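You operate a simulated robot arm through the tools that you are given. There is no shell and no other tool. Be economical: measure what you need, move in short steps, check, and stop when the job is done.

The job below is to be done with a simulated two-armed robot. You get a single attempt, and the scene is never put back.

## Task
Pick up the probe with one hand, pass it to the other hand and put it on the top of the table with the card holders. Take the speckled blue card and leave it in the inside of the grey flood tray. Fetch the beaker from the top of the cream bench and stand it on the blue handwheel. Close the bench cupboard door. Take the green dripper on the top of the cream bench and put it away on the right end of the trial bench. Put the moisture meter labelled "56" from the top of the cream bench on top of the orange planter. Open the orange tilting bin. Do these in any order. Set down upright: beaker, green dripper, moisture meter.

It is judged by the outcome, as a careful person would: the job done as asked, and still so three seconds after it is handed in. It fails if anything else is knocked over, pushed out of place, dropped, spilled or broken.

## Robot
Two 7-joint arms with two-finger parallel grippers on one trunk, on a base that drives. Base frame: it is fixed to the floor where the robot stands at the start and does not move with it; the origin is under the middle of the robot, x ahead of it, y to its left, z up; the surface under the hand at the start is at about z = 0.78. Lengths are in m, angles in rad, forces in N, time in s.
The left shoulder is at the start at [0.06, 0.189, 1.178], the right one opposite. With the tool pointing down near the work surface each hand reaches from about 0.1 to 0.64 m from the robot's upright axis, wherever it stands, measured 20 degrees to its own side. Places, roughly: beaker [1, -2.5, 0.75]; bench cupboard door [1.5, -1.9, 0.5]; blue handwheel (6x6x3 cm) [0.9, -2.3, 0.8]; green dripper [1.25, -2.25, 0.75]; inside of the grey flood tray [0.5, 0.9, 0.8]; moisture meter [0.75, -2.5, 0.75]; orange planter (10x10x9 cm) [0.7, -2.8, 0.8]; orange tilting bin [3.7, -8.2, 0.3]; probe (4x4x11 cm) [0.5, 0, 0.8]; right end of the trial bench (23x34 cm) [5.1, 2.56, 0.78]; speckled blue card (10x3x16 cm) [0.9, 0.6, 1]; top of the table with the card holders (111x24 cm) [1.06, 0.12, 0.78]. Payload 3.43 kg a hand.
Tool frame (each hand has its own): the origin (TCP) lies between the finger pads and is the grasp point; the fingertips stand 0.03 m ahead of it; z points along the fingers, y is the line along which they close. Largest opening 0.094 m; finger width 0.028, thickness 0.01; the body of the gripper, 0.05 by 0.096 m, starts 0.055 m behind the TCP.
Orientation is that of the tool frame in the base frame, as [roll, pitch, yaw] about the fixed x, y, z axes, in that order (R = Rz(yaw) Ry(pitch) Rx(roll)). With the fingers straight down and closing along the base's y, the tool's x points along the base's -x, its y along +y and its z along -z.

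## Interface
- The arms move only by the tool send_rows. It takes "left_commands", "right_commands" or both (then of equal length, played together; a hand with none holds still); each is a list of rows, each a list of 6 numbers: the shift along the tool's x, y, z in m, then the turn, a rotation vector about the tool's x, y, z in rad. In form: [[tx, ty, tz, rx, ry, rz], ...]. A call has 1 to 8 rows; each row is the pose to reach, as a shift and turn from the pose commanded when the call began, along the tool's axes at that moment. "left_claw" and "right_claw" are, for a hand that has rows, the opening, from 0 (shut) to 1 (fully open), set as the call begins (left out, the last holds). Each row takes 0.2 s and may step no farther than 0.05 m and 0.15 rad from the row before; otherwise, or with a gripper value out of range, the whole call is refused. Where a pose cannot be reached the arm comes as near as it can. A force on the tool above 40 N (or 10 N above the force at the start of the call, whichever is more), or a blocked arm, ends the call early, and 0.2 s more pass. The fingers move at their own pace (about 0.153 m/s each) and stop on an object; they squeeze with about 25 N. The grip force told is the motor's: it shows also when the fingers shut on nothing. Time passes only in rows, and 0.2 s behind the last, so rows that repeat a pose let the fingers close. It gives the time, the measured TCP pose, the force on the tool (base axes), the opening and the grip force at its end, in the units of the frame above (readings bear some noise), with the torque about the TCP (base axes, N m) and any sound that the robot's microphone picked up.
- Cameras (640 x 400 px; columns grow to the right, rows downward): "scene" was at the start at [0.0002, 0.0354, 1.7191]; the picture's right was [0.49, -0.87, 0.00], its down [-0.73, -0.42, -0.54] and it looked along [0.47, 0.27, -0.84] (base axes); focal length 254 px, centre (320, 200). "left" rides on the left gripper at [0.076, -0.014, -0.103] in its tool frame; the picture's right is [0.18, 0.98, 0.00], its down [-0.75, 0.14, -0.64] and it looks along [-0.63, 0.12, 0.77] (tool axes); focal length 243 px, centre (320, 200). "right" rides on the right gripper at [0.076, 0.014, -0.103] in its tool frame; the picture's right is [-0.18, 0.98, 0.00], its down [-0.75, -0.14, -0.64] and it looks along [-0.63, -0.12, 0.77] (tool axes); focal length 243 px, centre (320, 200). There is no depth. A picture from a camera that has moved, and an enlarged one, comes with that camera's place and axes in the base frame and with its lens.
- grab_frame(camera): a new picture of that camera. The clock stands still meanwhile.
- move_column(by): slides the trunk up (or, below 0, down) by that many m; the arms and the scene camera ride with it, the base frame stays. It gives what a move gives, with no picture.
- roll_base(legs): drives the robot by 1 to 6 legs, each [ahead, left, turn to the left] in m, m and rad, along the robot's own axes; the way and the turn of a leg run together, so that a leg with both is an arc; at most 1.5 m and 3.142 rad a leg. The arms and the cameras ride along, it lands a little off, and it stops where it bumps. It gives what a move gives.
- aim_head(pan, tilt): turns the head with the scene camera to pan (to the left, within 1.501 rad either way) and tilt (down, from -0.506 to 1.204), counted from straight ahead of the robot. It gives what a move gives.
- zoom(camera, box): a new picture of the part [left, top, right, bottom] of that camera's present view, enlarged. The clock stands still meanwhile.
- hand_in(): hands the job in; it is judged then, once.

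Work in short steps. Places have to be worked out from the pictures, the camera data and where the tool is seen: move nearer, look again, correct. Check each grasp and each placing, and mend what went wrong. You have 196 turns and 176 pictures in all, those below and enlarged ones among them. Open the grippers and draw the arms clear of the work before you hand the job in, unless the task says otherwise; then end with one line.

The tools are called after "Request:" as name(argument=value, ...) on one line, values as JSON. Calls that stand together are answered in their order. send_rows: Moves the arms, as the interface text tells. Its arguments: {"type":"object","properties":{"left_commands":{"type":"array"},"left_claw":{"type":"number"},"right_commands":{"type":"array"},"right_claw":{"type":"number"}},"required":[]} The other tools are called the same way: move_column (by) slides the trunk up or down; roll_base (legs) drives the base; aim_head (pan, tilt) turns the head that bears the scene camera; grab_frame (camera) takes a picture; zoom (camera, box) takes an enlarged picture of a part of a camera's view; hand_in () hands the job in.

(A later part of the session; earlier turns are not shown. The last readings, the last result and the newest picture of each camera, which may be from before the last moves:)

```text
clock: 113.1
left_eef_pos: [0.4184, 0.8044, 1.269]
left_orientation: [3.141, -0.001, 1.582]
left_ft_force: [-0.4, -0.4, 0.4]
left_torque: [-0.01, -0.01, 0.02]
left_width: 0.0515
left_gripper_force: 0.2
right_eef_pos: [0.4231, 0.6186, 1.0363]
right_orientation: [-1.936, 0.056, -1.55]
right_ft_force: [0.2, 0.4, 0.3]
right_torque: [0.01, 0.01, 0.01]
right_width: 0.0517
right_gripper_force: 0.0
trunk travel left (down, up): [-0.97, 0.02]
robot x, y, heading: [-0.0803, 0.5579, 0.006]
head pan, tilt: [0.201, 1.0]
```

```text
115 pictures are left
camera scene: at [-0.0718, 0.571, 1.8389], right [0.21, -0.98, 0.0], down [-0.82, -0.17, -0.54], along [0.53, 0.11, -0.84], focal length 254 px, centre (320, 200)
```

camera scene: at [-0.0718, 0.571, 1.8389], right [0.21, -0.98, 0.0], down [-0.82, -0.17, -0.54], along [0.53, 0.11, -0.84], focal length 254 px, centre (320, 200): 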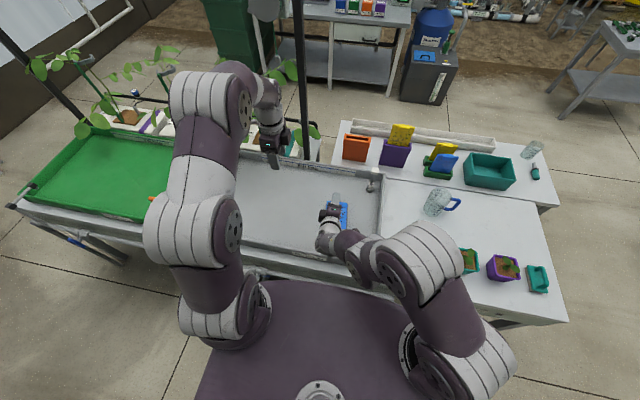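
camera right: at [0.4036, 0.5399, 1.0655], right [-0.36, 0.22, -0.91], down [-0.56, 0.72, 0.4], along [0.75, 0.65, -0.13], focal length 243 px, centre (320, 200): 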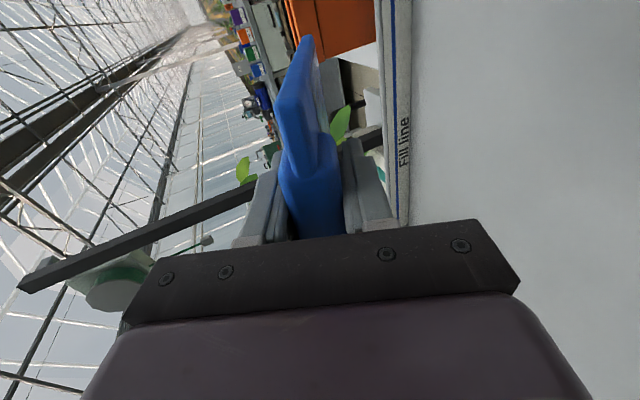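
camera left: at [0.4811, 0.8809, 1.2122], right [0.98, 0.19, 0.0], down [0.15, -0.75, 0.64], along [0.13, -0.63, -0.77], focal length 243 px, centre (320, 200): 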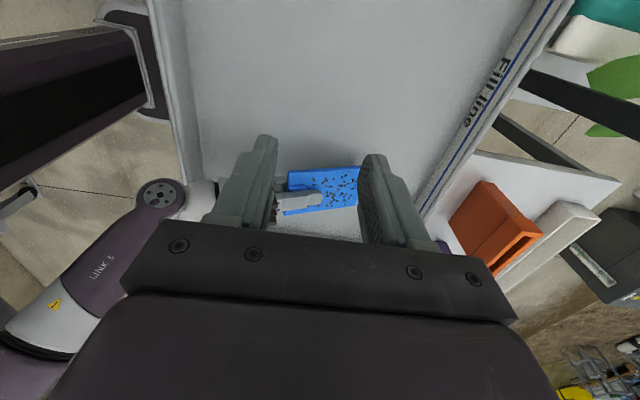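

The card lies in the tray. I un-pitch the right hand in place and then verify the card.

Request:
send_rows(right_commands=[[0, 0, 0, -0.14, 0, 0], [0, -0.01, 0, -0.28, 0, 0], [0, -0.02, 0, -0.42, 0, 0], [0, -0.03, 0, -0.56, 0, 0], [0, -0.04, 0, -0.7, 0, 0], [0, -0.05, 0, -0.84, 0, 0], [0, -0.05, 0, -0.98, 0, 0], [0, -0.05, 0, -1.12, 0, 0]])

Request:
grab_frame(camera="right")

Request:
zoom(camera="scene", box=[230, 120, 430, 270])

```text
clock: 114.9
left_eef_pos: [0.4187, 0.8032, 1.2691]
left_orientation: [3.141, 0.003, 1.582]
left_ft_force: [-0.2, -0.6, 0.2]
left_torque: [-0.03, 0.02, -0.01]
left_width: 0.0517
left_gripper_force: 0.1
right_eef_pos: [0.4409, 0.6172, 1.0822]
right_orientation: [-3.061, 0.055, -1.552]
right_ft_force: [-0.2, 0.3, -1.3]
right_torque: [0.0, 0.03, -0.01]
right_width: 0.0518
right_gripper_force: 0.0
trunk travel left (down, up): [-0.97, 0.02]
robot x, y, heading: [-0.0789, 0.554, 0.002]
head pan, tilt: [0.201, 1.0]
```

```text
114 pictures are left
camera right: at [0.4215, 0.5343, 1.1784], right [-0.98, 0.17, -0.07], down [0.08, 0.72, 0.69], along [0.17, 0.67, -0.72], focal length 243 px, centre (320, 200)
```

right: 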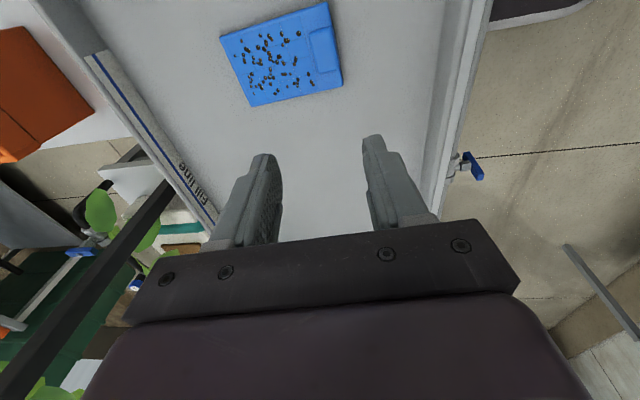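

```text
2.67 times, centred on (330, 195) of scene
camera zoom: at [-0.0716, 0.5705, 1.839], right [0.21, -0.98, 0.0], down [-0.82, -0.17, -0.54], along [0.53, 0.11, -0.84], focal length 678 px, centre (293, 213)
```

zoom: 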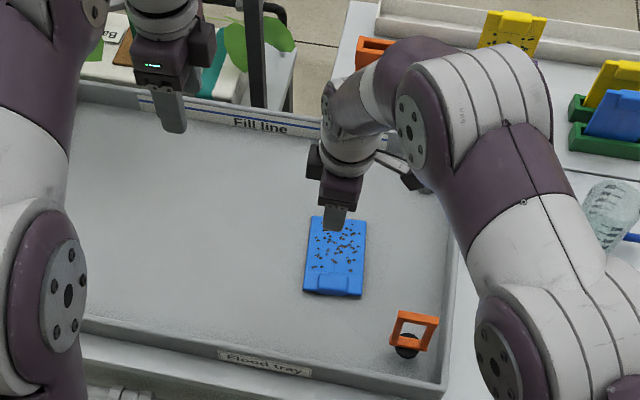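

Card is flat in the tray: done. I bring both hands back to neutral orientation while backing off.

Request:
send_rows(right_commands=[[0, 0, 0, -0.08, 0, 0.0], [0.02, 0, 0, -0.08, 0, 0.13], [0.04, 0, 0, -0.08, 0, 0.26], [0.06, 0, 0, -0.08, 0, 0.4], [0.08, 0, 0, -0.08, 0, 0.54], [0.1, 0, 0, -0.08, 0, 0.68], [0.12, 0, 0, -0.08, 0, 0.8]], left_commands=[[0, 0, 0, 0, 0, 0], [0, 0, 0, 0, 0, -0.13], [0, 0, 0, 0, 0, -0.26], [0, 0, 0, 0, 0, -0.4], [0, 0, 0, 0, 0, -0.54], [0, 0, 0, 0, 0, -0.68], [0, 0, 0, 0, 0, -0.8]], left_claw=1, right_claw=1)

Request:
send_rows(right_commands=[[0, 0, 0, 0, 0, 0.13], [0, 0, 0, 0, 0, 0.26], [0, 0, 0, 0, 0, 0.39], [0, 0, 0, 0, 0, 0.52], [0, 0, 0, 0, 0, 0.65], [0, 0, 0, 0, 0, 0.77]], left_commands=[[0, 0, 0, 0, 0, -0.13], [0, 0, 0, 0, 0, -0.26], [0, 0, 0, 0, 0, -0.39], [0, 0, 0, 0, 0, -0.52], [0, 0, 0, 0, 0, -0.65], [0, 0, 0, 0, 0, -0.77]])

Request:
roll_base(legs=[[0, -1.5, 0], [0, -0.3, 0]])

Request:
aim_head(pan=-0.6, tilt=0.6)

Request:
grab_frame(camera="scene")

```text
clock: 116.5
left_eef_pos: [0.4174, 0.804, 1.2683]
left_orientation: [-3.14, 0.001, 2.382]
left_ft_force: [-0.2, -0.2, -0.5]
left_torque: [0.02, 0.0, -0.02]
left_width: 0.0941
left_gripper_force: 0.1
right_eef_pos: [0.4431, 0.4952, 1.0745]
right_orientation: [3.086, 0.066, -2.354]
right_ft_force: [0.8, 0.3, 0.5]
right_torque: [0.0, -0.01, 0.0]
right_width: 0.0942
right_gripper_force: 0.0
trunk travel left (down, up): [-0.97, 0.02]
robot x, y, heading: [-0.0816, 0.5559, 0.007]
head pan, tilt: [0.201, 1.0]
```

```text
clock: 117.9
left_eef_pos: [0.4163, 0.8032, 1.2681]
left_orientation: [-3.141, 0.0, -3.13]
left_ft_force: [-0.1, 0.2, 0.0]
left_torque: [0.01, 0.02, -0.03]
left_width: 0.0939
left_gripper_force: 0.0
right_eef_pos: [0.4433, 0.4971, 1.0765]
right_orientation: [3.056, 0.01, -3.123]
right_ft_force: [0.0, -0.4, 0.0]
right_torque: [0.0, -0.05, -0.02]
right_width: 0.0941
right_gripper_force: 0.1
trunk travel left (down, up): [-0.97, 0.02]
robot x, y, heading: [-0.0776, 0.5558, 0.007]
head pan, tilt: [0.201, 1.0]
```

```text
clock: 127.0
left_eef_pos: [0.4315, -1.0183, 1.2682]
left_orientation: [-3.14, 0.0, -3.138]
left_ft_force: [0.3, 0.7, -0.3]
left_torque: [0.01, -0.02, -0.03]
left_width: 0.0938
left_gripper_force: 0.1
right_eef_pos: [0.4566, -1.3243, 1.0767]
right_orientation: [3.059, 0.01, -3.129]
right_ft_force: [-0.1, 0.1, -0.7]
right_torque: [-0.02, 0.0, -0.02]
right_width: 0.0938
right_gripper_force: 0.0
trunk travel left (down, up): [-0.97, 0.02]
robot x, y, heading: [-0.0683, -1.2642, -0.005]
head pan, tilt: [0.201, 1.0]
```

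```text
clock: 128.2
left_eef_pos: [0.4321, -1.0187, 1.2669]
left_orientation: [3.141, -0.001, -3.136]
left_ft_force: [0.7, 0.2, 1.5]
left_torque: [-0.02, -0.01, -0.01]
left_width: 0.0939
left_gripper_force: 0.0
right_eef_pos: [0.4552, -1.3268, 1.075]
right_orientation: [3.057, 0.011, -3.129]
right_ft_force: [0.7, -0.5, 0.3]
right_torque: [-0.01, 0.01, 0.01]
right_width: 0.0941
right_gripper_force: 0.0
trunk travel left (down, up): [-0.97, 0.02]
robot x, y, heading: [-0.0671, -1.2659, 0.001]
head pan, tilt: [-0.6, 0.6]
```

```text
112 pictures are left
camera scene: at [-0.0544, -1.312, 1.871], right [-0.56, -0.83, 0.0], down [-0.47, 0.32, -0.82], along [0.68, -0.47, -0.57], focal length 254 px, centre (320, 200)
```

scene: 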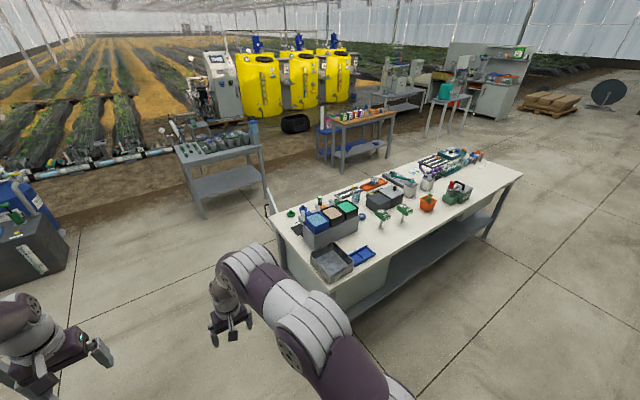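

Zoom in on the bench top to identify its items.

Request:
zoom(camera="scene", box=[260, 140, 410, 300])

Request:
zoom(camera="scene", box=[370, 140, 530, 240])

```text
2.50 times, centred on (335, 220) of scene
camera zoom: at [-0.0544, -1.312, 1.871], right [-0.56, -0.83, 0.0], down [-0.47, 0.32, -0.82], along [0.68, -0.47, -0.57], focal length 635 px, centre (282, 150)
```

zoom: 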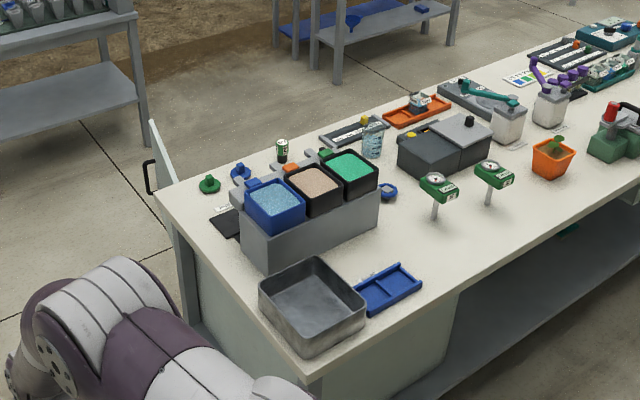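

```text
4.00 times, centred on (450, 190) of scene
camera zoom: at [-0.0544, -1.312, 1.871], right [-0.56, -0.83, 0.0], down [-0.47, 0.32, -0.82], along [0.68, -0.47, -0.57], focal length 1017 px, centre (-200, 240)
```

zoom: 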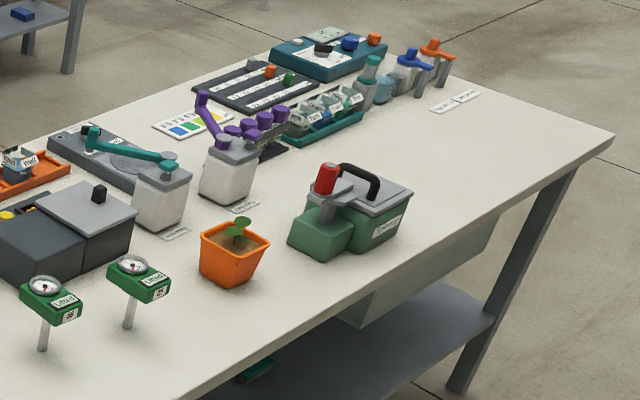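

Bench spans x 0.58–1.32. Meters stand at about (0.80,-2.40) and (0.76,-2.57), planter (0.73,-2.82), handwheel (0.93,-2.355), beaker (1.10,-2.45). I drive to the front side at y≈-2.6.

Request:
roll_base(legs=[[0, -1.3, 0], [0.27, 0, 0]])

Request:
aim_head(pan=0.0, tilt=0.8)

Request:
grab_frame(camera="scene")

Request:
zoom(camera="scene", box=[200, 120, 440, 270])

```text
clock: 136.3
left_eef_pos: [0.7114, -2.3188, 1.2686]
left_orientation: [3.141, 0.001, -3.123]
left_ft_force: [0.2, -0.1, 0.4]
left_torque: [-0.01, -0.01, 0.01]
left_width: 0.0941
left_gripper_force: 0.1
right_eef_pos: [0.74, -2.6243, 1.0771]
right_orientation: [3.058, 0.012, -3.114]
right_ft_force: [-0.8, -0.4, -0.2]
right_torque: [-0.03, 0.05, -0.02]
right_width: 0.0941
right_gripper_force: 0.0
trunk travel left (down, up): [-0.97, 0.02]
robot x, y, heading: [0.2193, -2.569, 0.021]
head pan, tilt: [-0.6, 0.6]
```

```text
clock: 137.3
left_eef_pos: [0.7115, -2.3175, 1.2678]
left_orientation: [-3.141, 0.001, -3.12]
left_ft_force: [0.4, 0.6, -0.4]
left_torque: [0.01, -0.01, -0.01]
left_width: 0.094
left_gripper_force: 0.1
right_eef_pos: [0.742, -2.6247, 1.0761]
right_orientation: [3.058, 0.009, -3.111]
right_ft_force: [0.3, 0.5, 0.2]
right_torque: [0.01, -0.02, -0.02]
right_width: 0.094
right_gripper_force: 0.1
trunk travel left (down, up): [-0.97, 0.02]
robot x, y, heading: [0.2161, -2.5674, 0.02]
head pan, tilt: [0.0, 0.799]
```

```text
109 pictures are left
camera scene: at [0.2382, -2.5699, 1.8541], right [0.02, -1.0, 0.0], down [-0.72, -0.01, -0.7], along [0.7, 0.01, -0.72], focal length 254 px, centre (320, 200)
```

scene: 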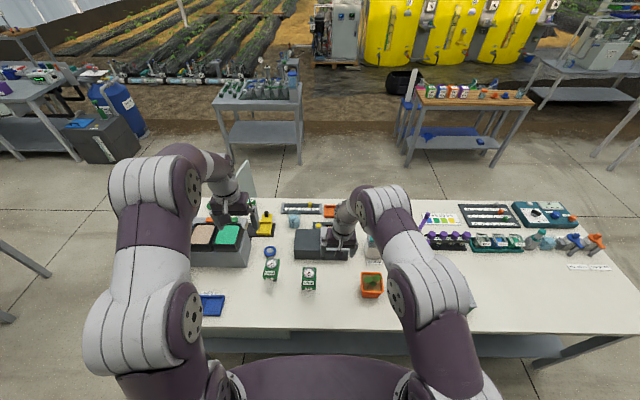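

```text
2.67 times, centred on (320, 195) of scene
camera zoom: at [0.2382, -2.5699, 1.8541], right [0.02, -1.0, 0.0], down [-0.72, -0.01, -0.7], along [0.7, 0.01, -0.72], focal length 678 px, centre (320, 213)
```

zoom: 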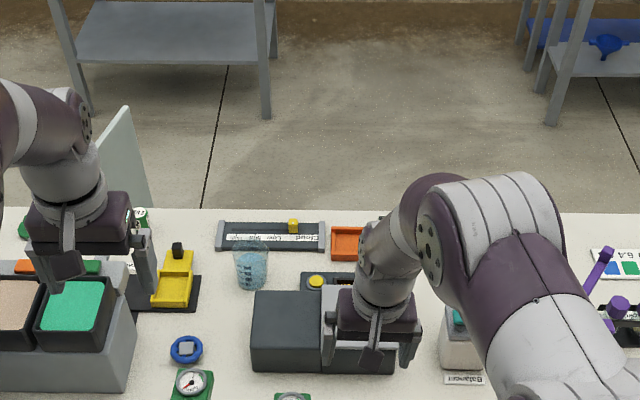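

Zoom on the two meters to read labels.

Request:
zoom(camera="scene", box=[250, 240, 330, 300])

Request:
zoom(camera="scene", box=[250, 240, 410, 320])

```text
6.67 times, centred on (290, 270) of scene
camera zoom: at [0.2382, -2.5699, 1.8541], right [0.02, -1.0, 0.0], down [-0.72, -0.01, -0.7], along [0.7, 0.01, -0.72], focal length 1694 px, centre (520, -267)
```

zoom: 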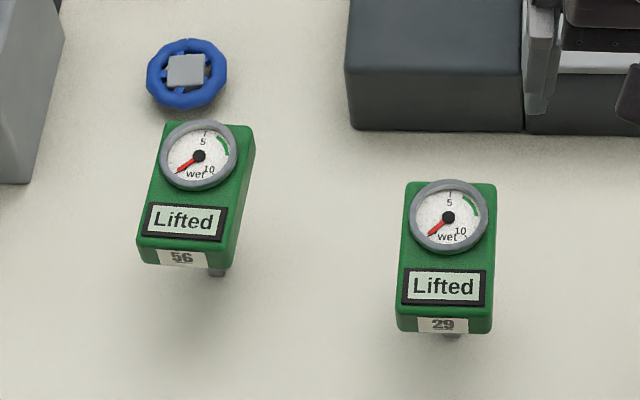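

```text
4.00 times, centred on (330, 280) of scene
camera zoom: at [0.2382, -2.5699, 1.8541], right [0.02, -1.0, 0.0], down [-0.72, -0.01, -0.7], along [0.7, 0.01, -0.72], focal length 1017 px, centre (280, -120)
```

zoom: 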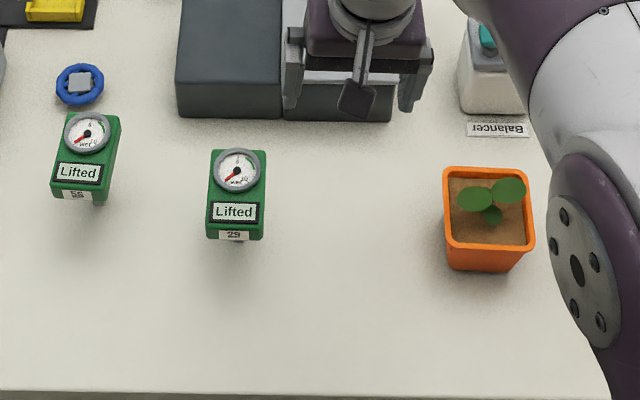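

Meter "56" is the left one, next to the handwheel. I look at it through the left hand camera.

Request:
grab_frame(camera="left")

Request:
grab_frame(camera="right")

```text
105 pictures are left
camera left: at [0.6353, -2.3343, 1.3719], right [-0.2, 0.98, 0.0], down [0.75, 0.16, 0.64], along [0.63, 0.13, -0.77], focal length 243 px, centre (320, 200)
```

left: 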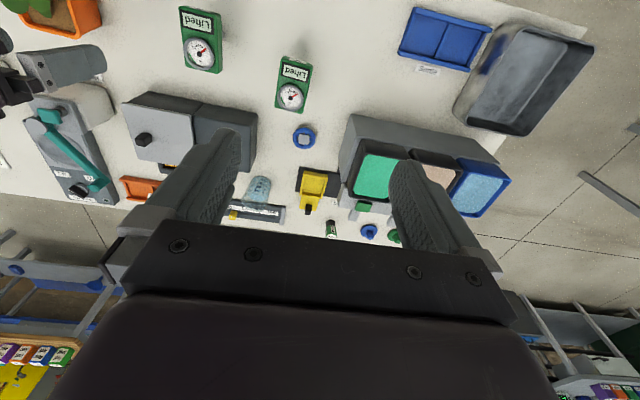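

```text
104 pictures are left
camera right: at [0.6662, -2.6215, 1.1789], right [0.15, 0.98, 0.09], down [0.75, -0.17, 0.64], along [0.64, -0.03, -0.77], focal length 243 px, centre (320, 200)
```

right: 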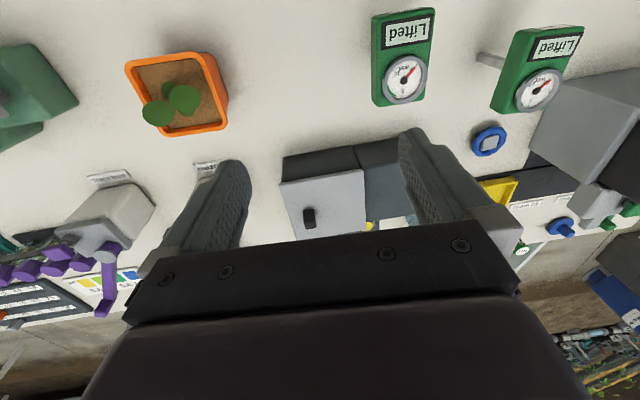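

Meter 56's head is a horizontal slab about 0.057 × 0.09 m, top z≈0.885, on a stem at about (0.782, -2.352). I bring the left hand above it to check.

Request:
send_rows(left_commands=[[-0.016, -0.01, 0.045, 0, 0, 0], [-0.033, -0.02, 0.09, 0, 0, 0], [-0.05, -0.03, 0.135, 0, 0, 0], [-0.066, -0.039, 0.18, 0, 0, 0], [-0.066, -0.039, 0.228, 0, 0, 0], [-0.066, -0.039, 0.276, 0, 0, 0]])

Request:
grab_frame(camera="left")

Request:
grab_frame(camera="right")

```text
clock: 138.7
left_eef_pos: [0.7797, -2.3536, 0.9917]
left_orientation: [-3.14, 0.002, -3.119]
left_ft_force: [0.5, 0.2, 0.7]
left_torque: [0.03, -0.04, 0.02]
left_width: 0.0939
left_gripper_force: 0.1
right_eef_pos: [0.7427, -2.6245, 1.075]
right_orientation: [3.058, 0.01, -3.11]
right_ft_force: [-0.1, -0.7, 1.1]
right_torque: [0.0, 0.0, 0.01]
right_width: 0.094
right_gripper_force: 0.0
trunk travel left (down, up): [-0.97, 0.02]
robot x, y, heading: [0.2171, -2.5713, 0.017]
head pan, tilt: [0.0, 0.799]
```

```text
103 pictures are left
camera left: at [0.7031, -2.3697, 1.0949], right [-0.2, 0.98, 0.0], down [0.75, 0.16, 0.64], along [0.63, 0.13, -0.77], focal length 243 px, centre (320, 200)
```

left: 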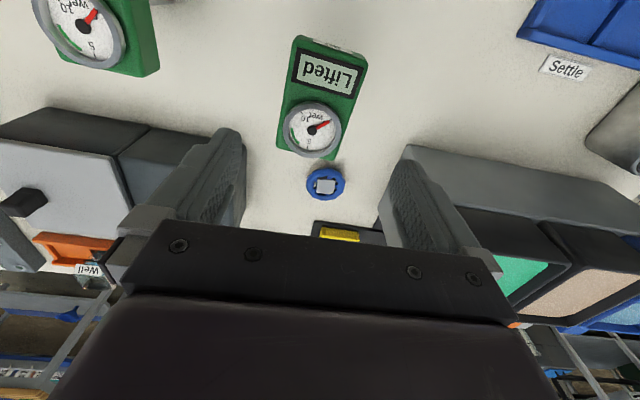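

```text
102 pictures are left
camera right: at [0.6666, -2.6212, 1.1789], right [0.15, 0.98, 0.08], down [0.75, -0.17, 0.64], along [0.64, -0.03, -0.77], focal length 243 px, centre (320, 200)
```

right: 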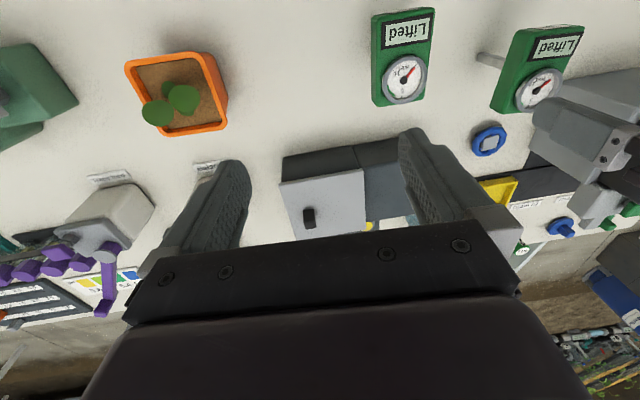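

Aligned: head centre (0.775, -2.355). Descend to z≈0.873 and close.

Request:
send_rows(left_commands=[[0, 0, 0.04, 0, 0, 0], [0, 0, 0.08, 0, 0, 0], [0, -0.001, 0.118, 0, 0, 0]])

Request:
send_rows(left_commands=[[0, 0, 0, 0, 0, 0], [0, 0, 0, 0, 0, 0]], left_claw=0)

Request:
send_rows(left_commands=[[0, 0, -0.04, 0, 0, 0], [0, 0, -0.08, 0, 0, 0]])

Request:
grab_frame(camera="right")

Request:
grab_frame(camera="left")

```text
clock: 139.5
left_eef_pos: [0.7732, -2.354, 0.878]
left_orientation: [3.14, 0.003, -3.121]
left_ft_force: [0.5, 1.1, 0.6]
left_torque: [0.04, 0.02, 0.01]
left_width: 0.0941
left_gripper_force: 0.1
left hand out of reach, approached as far as the arm can: row 3
right_eef_pos: [0.741, -2.6261, 1.076]
right_orientation: [3.058, 0.009, -3.11]
right_ft_force: [-0.3, 0.8, -1.0]
right_torque: [0.0, 0.02, 0.0]
right_width: 0.0939
right_gripper_force: 0.1
trunk travel left (down, up): [-0.97, 0.02]
robot x, y, heading: [0.2165, -2.5667, 0.016]
head pan, tilt: [0.0, 0.799]
```

```text
clock: 140.1
left_eef_pos: [0.7721, -2.3563, 0.877]
left_orientation: [-3.141, 0.001, -3.119]
left_ft_force: [0.5, 1.1, 2.9]
left_torque: [0.01, -0.06, 0.02]
left_width: 0.0617
left_gripper_force: 25.5
right_eef_pos: [0.741, -2.6244, 1.0767]
right_orientation: [3.057, 0.011, -3.111]
right_ft_force: [-0.2, 0.2, 0.6]
right_torque: [-0.01, 0.0, 0.03]
right_width: 0.094
right_gripper_force: 0.0
trunk travel left (down, up): [-0.97, 0.02]
robot x, y, heading: [0.2191, -2.5702, 0.014]
head pan, tilt: [0.0, 0.799]
```

```text
clock: 140.7
left_eef_pos: [0.773, -2.3536, 0.9597]
left_orientation: [3.139, -0.001, -3.121]
left_ft_force: [0.1, 0.0, -1.4]
left_torque: [0.0, -0.01, -0.02]
left_width: 0.0621
left_gripper_force: 24.8
right_eef_pos: [0.7419, -2.6244, 1.0766]
right_orientation: [3.055, 0.013, -3.113]
right_ft_force: [-0.1, -0.2, -0.7]
right_torque: [-0.03, -0.02, -0.02]
right_width: 0.0942
right_gripper_force: 0.0
trunk travel left (down, up): [-0.97, 0.02]
robot x, y, heading: [0.2198, -2.5729, 0.02]
head pan, tilt: [0.0, 0.799]
```

```text
101 pictures are left
camera right: at [0.6656, -2.6219, 1.1791], right [0.15, 0.98, 0.09], down [0.75, -0.17, 0.64], along [0.64, -0.03, -0.77], focal length 243 px, centre (320, 200)
```

right: 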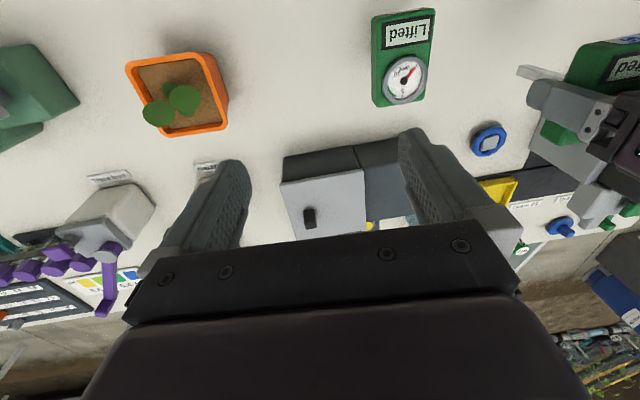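

```text
100 pictures are left
camera left: at [0.6976, -2.3696, 1.0619], right [-0.2, 0.98, 0.0], down [0.75, 0.16, 0.64], along [0.63, 0.13, -0.77], focal length 243 px, centre (320, 200)
```

left: 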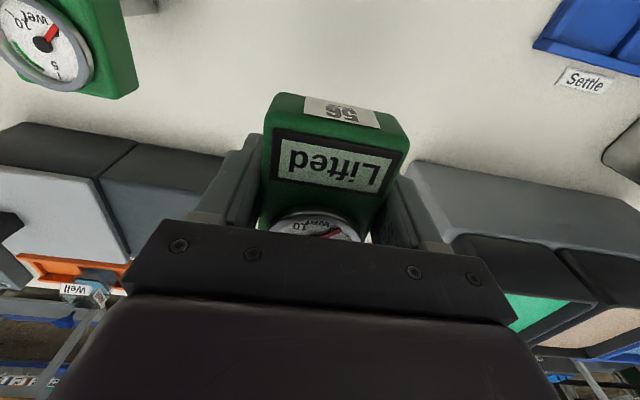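

Meter lifted upright. Planter top centre ≈ (0.74, -2.783). I raise both hands and strafe the base 0.41 m right.

Request:
send_rows(left_commands=[[0, 0, -0.04, 0, 0, 0], [0.02, 0, -0.08, 0, 0, 0], [0.04, 0, -0.1, 0, 0, 0], [0.07, 0, -0.1, 0, 0, 0]], right_commands=[[0, 0, -0.04, 0, 0, 0], [0.03, 0, -0.08, 0, 0, 0], [0.06, 0, -0.12, 0, 0, 0], [0.1, 0, -0.14, 0, 0, 0]])

Request:
roll_base(legs=[[0, -0.41, 0]])

Request:
grab_frame(camera="scene")

Request:
grab_frame(camera="left")

```text
clock: 141.7
left_eef_pos: [0.7015, -2.3571, 1.0578]
left_orientation: [-3.14, 0.003, -3.121]
left_ft_force: [-0.1, 1.1, -1.7]
left_torque: [0.01, -0.02, 0.03]
left_width: 0.062
left_gripper_force: 25.2
right_eef_pos: [0.6395, -2.643, 1.2144]
right_orientation: [3.057, 0.011, -3.111]
right_ft_force: [0.2, 0.0, 0.8]
right_torque: [-0.04, 0.0, -0.03]
right_width: 0.094
right_gripper_force: 0.0
trunk travel left (down, up): [-0.97, 0.02]
robot x, y, heading: [0.2223, -2.5689, 0.019]
head pan, tilt: [0.0, 0.799]
```

```text
clock: 144.2
left_eef_pos: [0.7122, -2.7673, 1.0563]
left_orientation: [-3.141, -0.002, -3.126]
left_ft_force: [-0.2, 1.0, -0.3]
left_torque: [-0.02, 0.0, -0.05]
left_width: 0.0619
left_gripper_force: 24.4
right_eef_pos: [0.6478, -3.0543, 1.2122]
right_orientation: [3.059, 0.01, -3.116]
right_ft_force: [0.5, 0.5, 0.2]
right_torque: [-0.03, 0.03, 0.01]
right_width: 0.0942
right_gripper_force: 0.1
trunk travel left (down, up): [-0.97, 0.02]
robot x, y, heading: [0.2245, -2.9808, 0.012]
head pan, tilt: [0.0, 0.799]
```

```text
99 pictures are left
camera scene: at [0.2451, -2.9776, 1.8541], right [0.01, -1.0, 0.0], down [-0.72, -0.01, -0.7], along [0.7, 0.01, -0.72], focal length 254 px, centre (320, 200)
```

scene: 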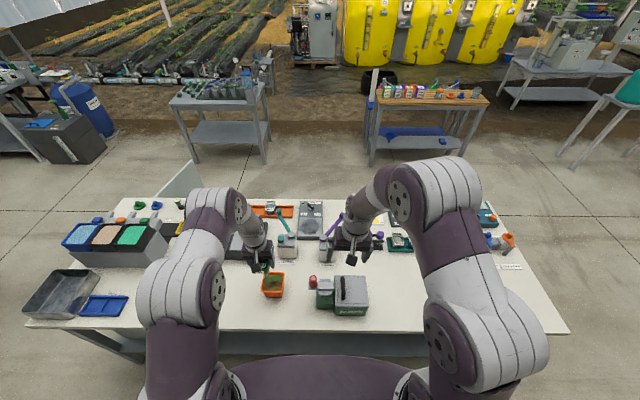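

```text
98 pictures are left
camera left: at [0.6348, -2.7833, 1.1599], right [-0.2, 0.98, 0.0], down [0.75, 0.15, 0.64], along [0.63, 0.13, -0.77], focal length 243 px, centre (320, 200)
```

left: 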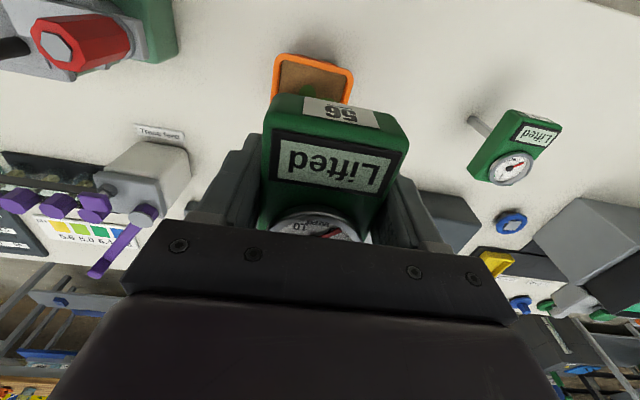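

Zoom the scene on the planter to see the plant and the stem before lowering.

Request:
zoom(camera="scene", box=[230, 230, 330, 310])

```text
5.00 times, centred on (280, 270) of scene
camera zoom: at [0.2451, -2.9776, 1.8541], right [0.01, -1.0, 0.0], down [-0.72, -0.01, -0.7], along [0.7, 0.01, -0.72], focal length 1271 px, centre (520, -150)
```

zoom: 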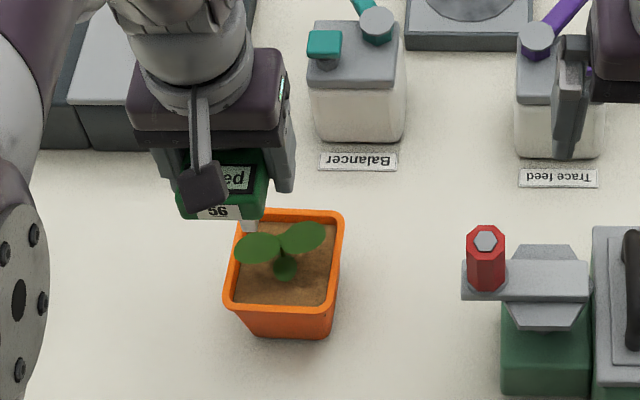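

Soil is free at the near-left corner; I aim the stem at about (0.713, -2.748). Shift and lower to just above the soil.

Request:
send_rows(left_commands=[[0.009, 0.015, 0, 0, 0, 0], [0.009, 0.015, 0.04, 0, 0, 0], [0.009, 0.015, 0.08, 0, 0, 0]])

Request:
zoom(camera="scene", box=[230, 230, 330, 310])

Request:
grab_frame(camera="left")

```text
clock: 145.0
left_eef_pos: [0.7035, -2.7529, 0.9765]
left_orientation: [-3.141, -0.002, -3.127]
left_ft_force: [-0.2, 0.1, -1.1]
left_torque: [0.0, -0.02, 0.0]
left_width: 0.0622
left_gripper_force: 25.0
right_eef_pos: [0.6491, -3.0546, 1.2132]
right_orientation: [3.055, 0.009, -3.116]
right_ft_force: [-0.1, 1.0, -0.1]
right_torque: [-0.03, 0.03, 0.0]
right_width: 0.0938
right_gripper_force: 0.0
trunk travel left (down, up): [-0.97, 0.02]
robot x, y, heading: [0.2262, -2.9812, 0.012]
head pan, tilt: [0.0, 0.799]
```

```text
5.00 times, centred on (280, 270) of scene
camera zoom: at [0.2473, -2.9805, 1.8542], right [0.01, -1.0, 0.0], down [-0.72, -0.01, -0.7], along [0.7, 0.01, -0.72], focal length 1271 px, centre (520, -150)
```

zoom: 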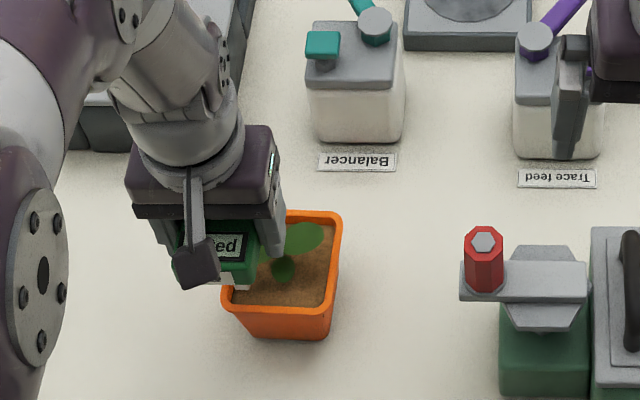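

```text
95 pictures are left
camera left: at [0.6266, -2.7687, 1.0802], right [-0.2, 0.98, 0.0], down [0.75, 0.15, 0.64], along [0.63, 0.13, -0.77], focal length 243 px, centre (320, 200)
```

left: 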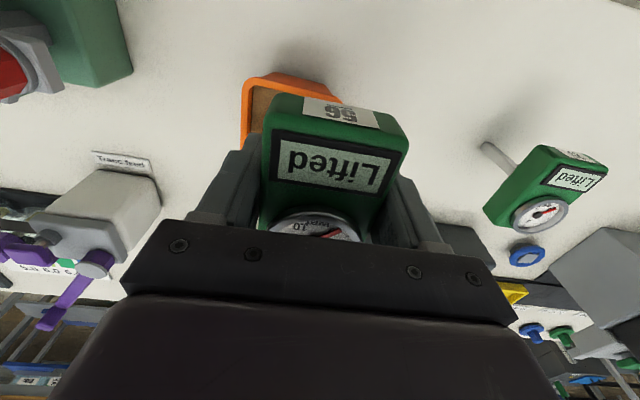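

The stem is close to the left rim; shift 8 mm to the right, then lower step by step watching force.

Request:
send_rows(left_commands=[[0, -0.008, 0, 0, 0, 0], [0, -0.008, 0.006, 0, 0, 0], [0, -0.008, 0.012, 0, 0, 0]])

Request:
zoom(camera="scene", box=[255, 260, 305, 300])

```text
clock: 145.8
left_eef_pos: [0.7026, -2.7608, 0.9627]
left_orientation: [-3.142, 0.001, -3.126]
left_ft_force: [-0.7, 1.0, -1.6]
left_torque: [0.01, 0.01, 0.02]
left_width: 0.0618
left_gripper_force: 25.5
right_eef_pos: [0.6493, -3.0545, 1.2129]
right_orientation: [3.058, 0.011, -3.114]
right_ft_force: [-0.1, -0.2, 0.8]
right_torque: [0.0, 0.02, 0.01]
right_width: 0.0941
right_gripper_force: 0.1
trunk travel left (down, up): [-0.97, 0.02]
robot x, y, heading: [0.225, -2.9831, 0.017]
head pan, tilt: [0.0, 0.799]
```

```text
10.00 times, centred on (280, 280) of scene
camera zoom: at [0.245, -2.9792, 1.8541], right [0.01, -1.0, 0.0], down [-0.72, -0.01, -0.7], along [0.7, 0.01, -0.72], focal length 2542 px, centre (720, -600)
```

zoom: 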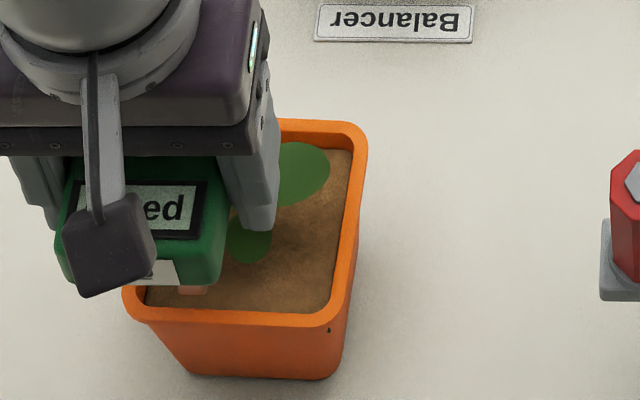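

Stem is inside the planter over soil. Continue lowering in small steps.

Request:
send_rows(left_commands=[[0, 0, 0.005, 0, 0, 0], [0, 0, 0.01, 0, 0, 0]])

Request:
send_rows(left_commands=[[0, 0, 0.004, 0, 0, 0], [0, 0, 0.008, 0, 0, 0]])

Request:
zoom(camera="scene", box=[255, 260, 305, 300])

```text
clock: 146.4
left_eef_pos: [0.7026, -2.7609, 0.9548]
left_orientation: [-3.141, -0.001, -3.126]
left_ft_force: [0.1, -0.1, -0.9]
left_torque: [-0.02, 0.02, 0.0]
left_width: 0.0619
left_gripper_force: 25.2
right_eef_pos: [0.6488, -3.054, 1.2129]
right_orientation: [3.057, 0.01, -3.117]
right_ft_force: [0.5, 0.0, 0.3]
right_torque: [0.0, 0.02, 0.01]
right_width: 0.0938
right_gripper_force: 0.1
trunk travel left (down, up): [-0.97, 0.02]
robot x, y, heading: [0.2233, -2.9798, 0.014]
head pan, tilt: [0.0, 0.799]
```

```text
clock: 147.0
left_eef_pos: [0.7046, -2.7614, 0.947]
left_orientation: [3.142, 0.004, -3.125]
left_ft_force: [0.7, 0.9, 1.5]
left_torque: [0.07, -0.11, 0.01]
left_width: 0.062
left_gripper_force: 24.7
right_eef_pos: [0.6469, -3.0544, 1.2136]
right_orientation: [3.057, 0.012, -3.116]
right_ft_force: [-0.3, -0.3, -0.3]
right_torque: [0.0, -0.01, -0.03]
right_width: 0.094
right_gripper_force: 0.0
trunk travel left (down, up): [-0.97, 0.02]
robot x, y, heading: [0.2227, -2.9808, 0.014]
head pan, tilt: [0.0, 0.799]
```

```text
10.00 times, centred on (280, 280) of scene
camera zoom: at [0.2435, -2.9799, 1.8542], right [0.01, -1.0, 0.0], down [-0.72, -0.01, -0.7], along [0.7, 0.01, -0.72], focal length 2542 px, centre (720, -600)
```

zoom: 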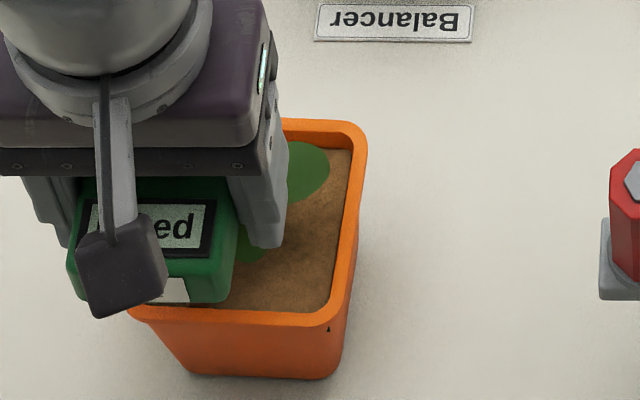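

A slight contact force appears. Go 3 mm further to confirm.

Request:
send_rows(left_commands=[[0, 0, 0.003, 0, 0, 0], [0, 0, 0.003, 0, 0, 0]])

```text
clock: 147.6
left_eef_pos: [0.7028, -2.7632, 0.9453]
left_orientation: [3.14, 0.005, -3.126]
left_ft_force: [-1.5, 3.6, 24.7]
left_torque: [0.27, -0.04, -0.02]
left_width: 0.0627
left_gripper_force: 25.2
right_eef_pos: [0.6469, -3.0561, 1.2151]
right_orientation: [3.057, 0.013, -3.116]
right_ft_force: [0.4, -0.2, -0.2]
right_torque: [-0.02, -0.03, -0.02]
right_width: 0.0939
right_gripper_force: 0.0
trunk travel left (down, up): [-0.97, 0.02]
robot x, y, heading: [0.2251, -2.9822, 0.014]
head pan, tilt: [0.0, 0.799]
```

Firmly on the soil (25 N). Ease up 2 mm, then open.

Request:
send_rows(left_commands=[[0, 0, -0.002, 0, 0, 0], [0, 0, -0.002, 0, 0, 0]])

Request:
send_rows(left_commands=[[0, 0, 0, 0, 0, 0], [0, 0, 0, 0, 0, 0]], left_claw=1)

Request:
grab_frame(camera="left")

Request:
zoom(camera="scene", box=[255, 260, 305, 300])

```text
clock: 148.2
left_eef_pos: [0.7029, -2.7612, 0.9443]
left_orientation: [3.141, 0.001, -3.126]
left_ft_force: [1.9, 0.8, 8.7]
left_torque: [0.04, -0.29, 0.01]
left_width: 0.0622
left_gripper_force: 25.3
right_eef_pos: [0.6474, -3.0544, 1.2136]
right_orientation: [3.056, 0.012, -3.116]
right_ft_force: [-0.4, 0.2, -0.4]
right_torque: [-0.02, 0.01, -0.01]
right_width: 0.0939
right_gripper_force: 0.1
trunk travel left (down, up): [-0.97, 0.02]
robot x, y, heading: [0.2285, -2.9805, 0.016]
head pan, tilt: [0.0, 0.799]
```

```text
clock: 148.8
left_eef_pos: [0.7029, -2.7627, 0.9447]
left_orientation: [-3.141, 0.0, -3.125]
left_ft_force: [0.9, -0.3, -0.9]
left_torque: [0.0, 0.01, 0.01]
left_width: 0.0942
left_gripper_force: 0.1
right_eef_pos: [0.6474, -3.0535, 1.2128]
right_orientation: [3.059, 0.011, -3.115]
right_ft_force: [0.3, -0.7, 0.3]
right_torque: [-0.01, 0.0, 0.01]
right_width: 0.0939
right_gripper_force: 0.1
trunk travel left (down, up): [-0.97, 0.02]
robot x, y, heading: [0.2243, -2.9785, 0.012]
head pan, tilt: [0.0, 0.799]
```

```text
92 pictures are left
camera left: at [0.6258, -2.778, 1.0487], right [-0.2, 0.98, 0.0], down [0.75, 0.15, 0.64], along [0.63, 0.13, -0.77], focal length 243 px, centre (320, 200)
```

left: 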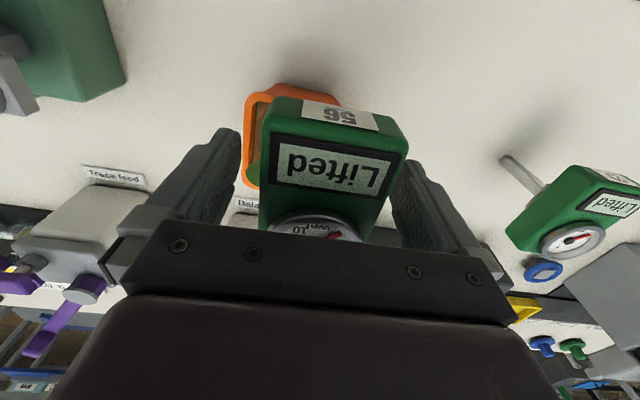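

```text
10.00 times, centred on (280, 280) of scene
camera zoom: at [0.2446, -2.98, 1.8541], right [0.01, -1.0, 0.0], down [-0.72, -0.01, -0.7], along [0.7, 0.01, -0.72], focal length 2542 px, centre (720, -600)
```

zoom: 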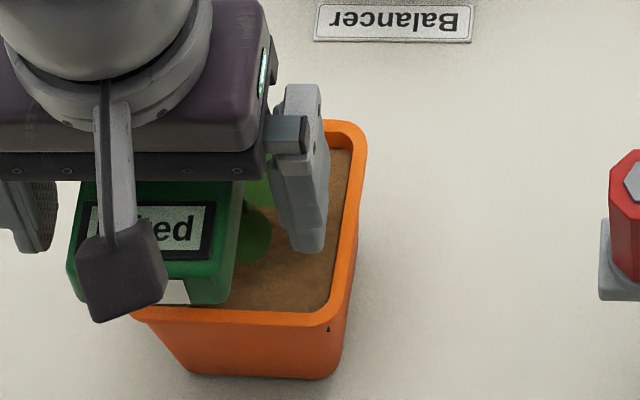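

It stands by itself with fingers open. I withdraw straight up.

Request:
send_rows(left_commands=[[0, 0, -0.03, 0, 0, 0], [0, 0, -0.07, 0, 0, 0], [0, 0, -0.12, 0, 0, 0], [0, 0, -0.17, 0, 0, 0], [0, 0, -0.22, 0, 0, 0], [0, 0, -0.26, 0, 0, 0]])

Request:
grab_frame(camera="left")

Request:
zoom(camera="scene", box=[230, 220, 330, 300])

```text
clock: 150.2
left_eef_pos: [0.6979, -2.7637, 1.2054]
left_orientation: [3.141, -0.001, -3.126]
left_ft_force: [0.1, 0.7, -0.7]
left_torque: [0.0, -0.03, -0.01]
left_width: 0.0941
left_gripper_force: 0.0
right_eef_pos: [0.6481, -3.0551, 1.2124]
right_orientation: [3.055, 0.013, -3.114]
right_ft_force: [-0.3, 0.3, -0.5]
right_torque: [0.0, -0.03, -0.02]
right_width: 0.094
right_gripper_force: 0.1
trunk travel left (down, up): [-0.97, 0.02]
robot x, y, heading: [0.2231, -2.9793, 0.015]
head pan, tilt: [0.0, 0.799]
```

```text
90 pictures are left
camera left: at [0.6212, -2.7789, 1.3089], right [-0.2, 0.98, 0.0], down [0.75, 0.15, 0.64], along [0.63, 0.13, -0.77], focal length 243 px, centre (320, 200)
```

left: 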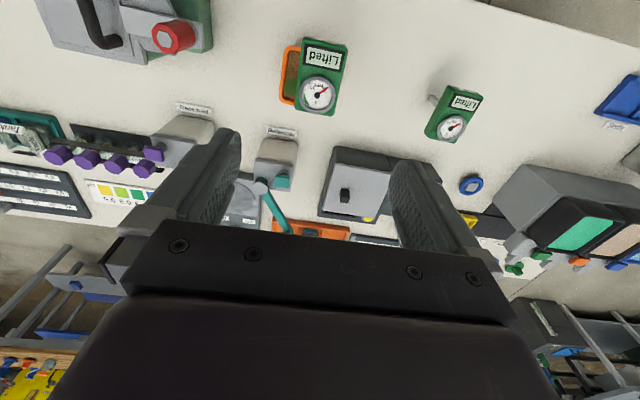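

```text
5.00 times, centred on (280, 260) of scene
camera zoom: at [0.2439, -2.9803, 1.8541], right [0.01, -1.0, 0.0], down [-0.72, -0.01, -0.7], along [0.7, 0.01, -0.72], focal length 1271 px, centre (520, -100)
```

zoom: 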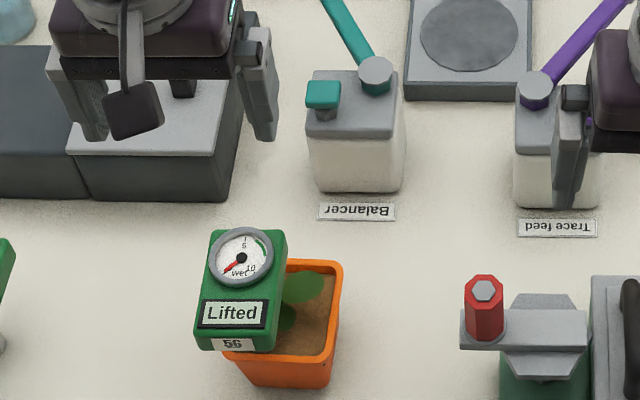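

The meter stands on the planter. Now to the cupboard door: I back out and drive around the bench's north end, facing it from (1.5, -1.1).

Request:
roll_base(legs=[[-0.25, 0, 0], [0, 1.5, 0], [0, 0.4, 0], [1.5, 0, 0], [0.1, 0, 0], [0, 0, -1.57]])

Request:
aim_head(pan=0.0, tilt=0.8)

Request:
grab_frame(camera="scene")

```text
clock: 172.7
left_eef_pos: [1.7843, -1.6471, 1.2047]
left_orientation: [3.142, 0.0, 1.529]
left_ft_force: [0.5, 0.8, 0.9]
left_torque: [0.01, 0.01, -0.03]
left_width: 0.094
left_gripper_force: 0.1
right_eef_pos: [1.4966, -1.58, 1.2127]
right_orientation: [3.058, 0.01, 1.537]
right_ft_force: [-0.1, -0.1, -0.1]
right_torque: [0.0, 0.02, 0.03]
right_width: 0.0942
right_gripper_force: 0.1
trunk travel left (down, up): [-0.97, 0.02]
robot x, y, heading: [1.5943, -1.1611, -1.614]
head pan, tilt: [0.0, 0.799]
```

```text
clock: 173.3
left_eef_pos: [1.7845, -1.6461, 1.2055]
left_orientation: [3.14, 0.0, 1.53]
left_ft_force: [-0.4, 0.1, -0.1]
left_torque: [-0.02, 0.02, -0.02]
left_width: 0.0939
left_gripper_force: 0.2
right_eef_pos: [1.4973, -1.5789, 1.213]
right_orientation: [3.057, 0.01, 1.536]
right_ft_force: [0.4, 0.2, 0.0]
right_torque: [-0.02, 0.0, 0.04]
right_width: 0.0941
right_gripper_force: 0.1
trunk travel left (down, up): [-0.97, 0.02]
robot x, y, heading: [1.5966, -1.159, -1.611]
head pan, tilt: [0.0, 0.799]
```

```text
88 pictures are left
camera scene: at [1.5933, -1.1808, 1.8541], right [-1.0, 0.04, 0.0], down [0.03, 0.72, -0.7], along [-0.03, -0.7, -0.72], focal length 254 px, centre (320, 200)
```

scene: 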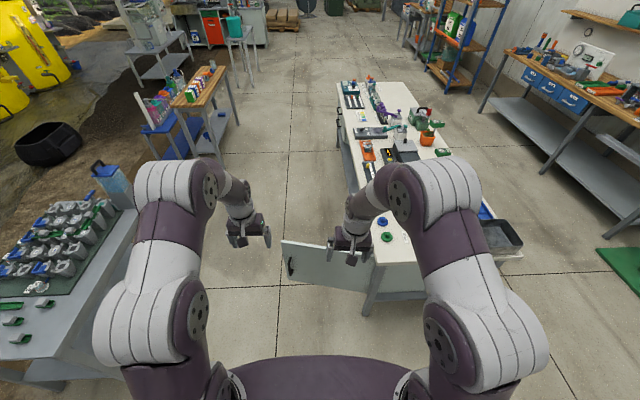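

The door's hinge is at about (1.31,-1.82), free edge (1.76,-1.98); it closes toward the bench's back face. I'll push it with the left hand while facing -x. First drive to (2.15,-1.5) and turn.

Request:
roll_base(legs=[[0, 0.55, 0], [0.33, 0, 0], [0, 0, -1.53]])

Request:
send_rows(left_commands=[[0, 0, 0, 0, 0, 0], [0, 0, 0, 0, 0, 0]], left_claw=0, right_commands=[[0, 0, -0.03, -0.04, 0, 0], [0.05, 0, -0.06, -0.08, 0, 0]])

Request:
aim_head(pan=0.2, tilt=0.9)

Request:
grab_frame(camera="scene")

```text
clock: 182.0
left_eef_pos: [1.6685, -1.7303, 1.2041]
left_orientation: [-3.141, 0.0, 0.03]
left_ft_force: [-0.2, -0.6, 0.0]
left_torque: [0.0, 0.01, 0.01]
left_width: 0.0942
left_gripper_force: 0.1
right_eef_pos: [1.7149, -1.438, 1.2137]
right_orientation: [3.059, 0.011, 0.038]
right_ft_force: [0.7, 0.4, 0.4]
right_torque: [0.03, 0.02, -0.01]
right_width: 0.0939
right_gripper_force: 0.1
trunk travel left (down, up): [-0.97, 0.02]
robot x, y, heading: [2.1427, -1.5058, -3.118]
head pan, tilt: [0.0, 0.799]
```

```text
refused: row 2 steps farther than a row can; nothing moved
```

```text
clock: 182.7
left_eef_pos: [1.6684, -1.7302, 1.2047]
left_orientation: [3.142, 0.001, 0.031]
left_ft_force: [-0.1, 0.0, -0.1]
left_torque: [-0.02, -0.02, 0.01]
left_width: 0.0939
left_gripper_force: 0.0
right_eef_pos: [1.7159, -1.4381, 1.2129]
right_orientation: [3.057, 0.01, 0.038]
right_ft_force: [-0.7, -0.4, -0.7]
right_torque: [0.0, -0.03, 0.0]
right_width: 0.0941
right_gripper_force: 0.1
trunk travel left (down, up): [-0.97, 0.02]
robot x, y, heading: [2.1382, -1.505, -3.114]
head pan, tilt: [0.201, 0.901]
```

```text
87 pictures are left
camera scene: at [2.1252, -1.5211, 1.8462], right [-0.22, 0.97, 0.0], down [0.76, 0.18, -0.62], along [-0.61, -0.14, -0.78], focal length 254 px, centre (320, 200)
```

scene: 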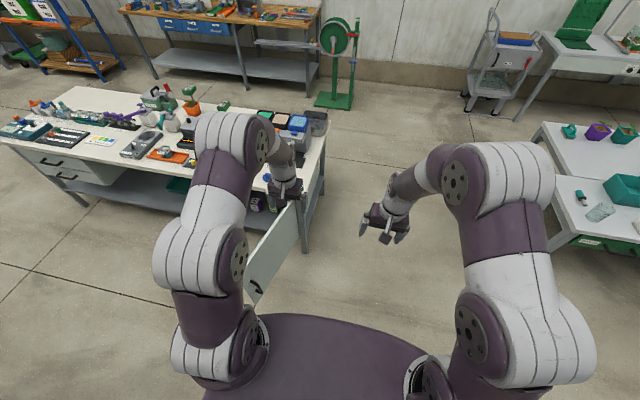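

Door position confirmed. Close the left fingers, raise the right hand a bit, then lower the column 0.6 m.

Request:
send_rows(left_commands=[[0, 0, 0, 0, 0, 0], [0, 0, 0, 0, 0, 0], [0, 0, 0, 0, 0, 0]], left_claw=0, right_commands=[[0, 0, -0.04, 0.04, 0, 0], [0.02, 0, -0.08, 0.08, 0, 0], [0.05, 0, -0.1, 0.08, 0, 0]])

Request:
move_column(by=-0.6)

Request:
grab_frame(camera="scene")

Request:
grab_frame(camera="left")

```text
clock: 183.5
left_eef_pos: [1.6705, -1.7311, 1.2043]
left_orientation: [3.141, 0.002, 0.03]
left_ft_force: [-0.1, -0.5, 0.4]
left_torque: [-0.01, 0.02, 0.02]
left_width: 0.0
left_gripper_force: 25.0
right_eef_pos: [1.7675, -1.4264, 1.3131]
right_orientation: [3.138, 0.015, 0.038]
right_ft_force: [0.1, 1.1, -0.8]
right_torque: [0.01, 0.0, -0.02]
right_width: 0.0941
right_gripper_force: 0.1
trunk travel left (down, up): [-0.97, 0.02]
robot x, y, heading: [2.1399, -1.5072, -3.112]
head pan, tilt: [0.201, 0.901]
```

```text
refused: -0.6 is not a number from -0.4 to 0.4
```

```text
86 pictures are left
camera scene: at [2.1278, -1.5206, 1.8462], right [-0.23, 0.97, 0.0], down [0.76, 0.18, -0.62], along [-0.61, -0.14, -0.78], focal length 254 px, centre (320, 200)
```

scene: 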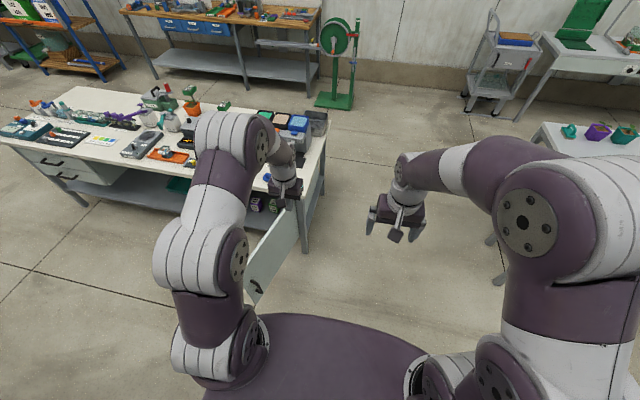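

```text
85 pictures are left
camera left: at [1.7453, -1.7136, 1.3088], right [0.21, -0.98, 0.0], down [-0.75, -0.16, 0.64], along [-0.63, -0.14, -0.77], focal length 243 px, centre (320, 200)
```

left: 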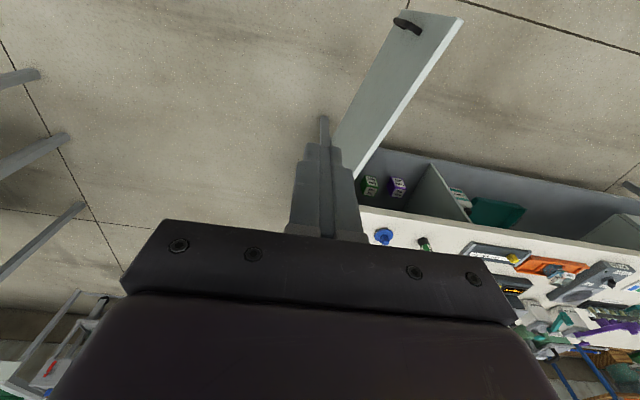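

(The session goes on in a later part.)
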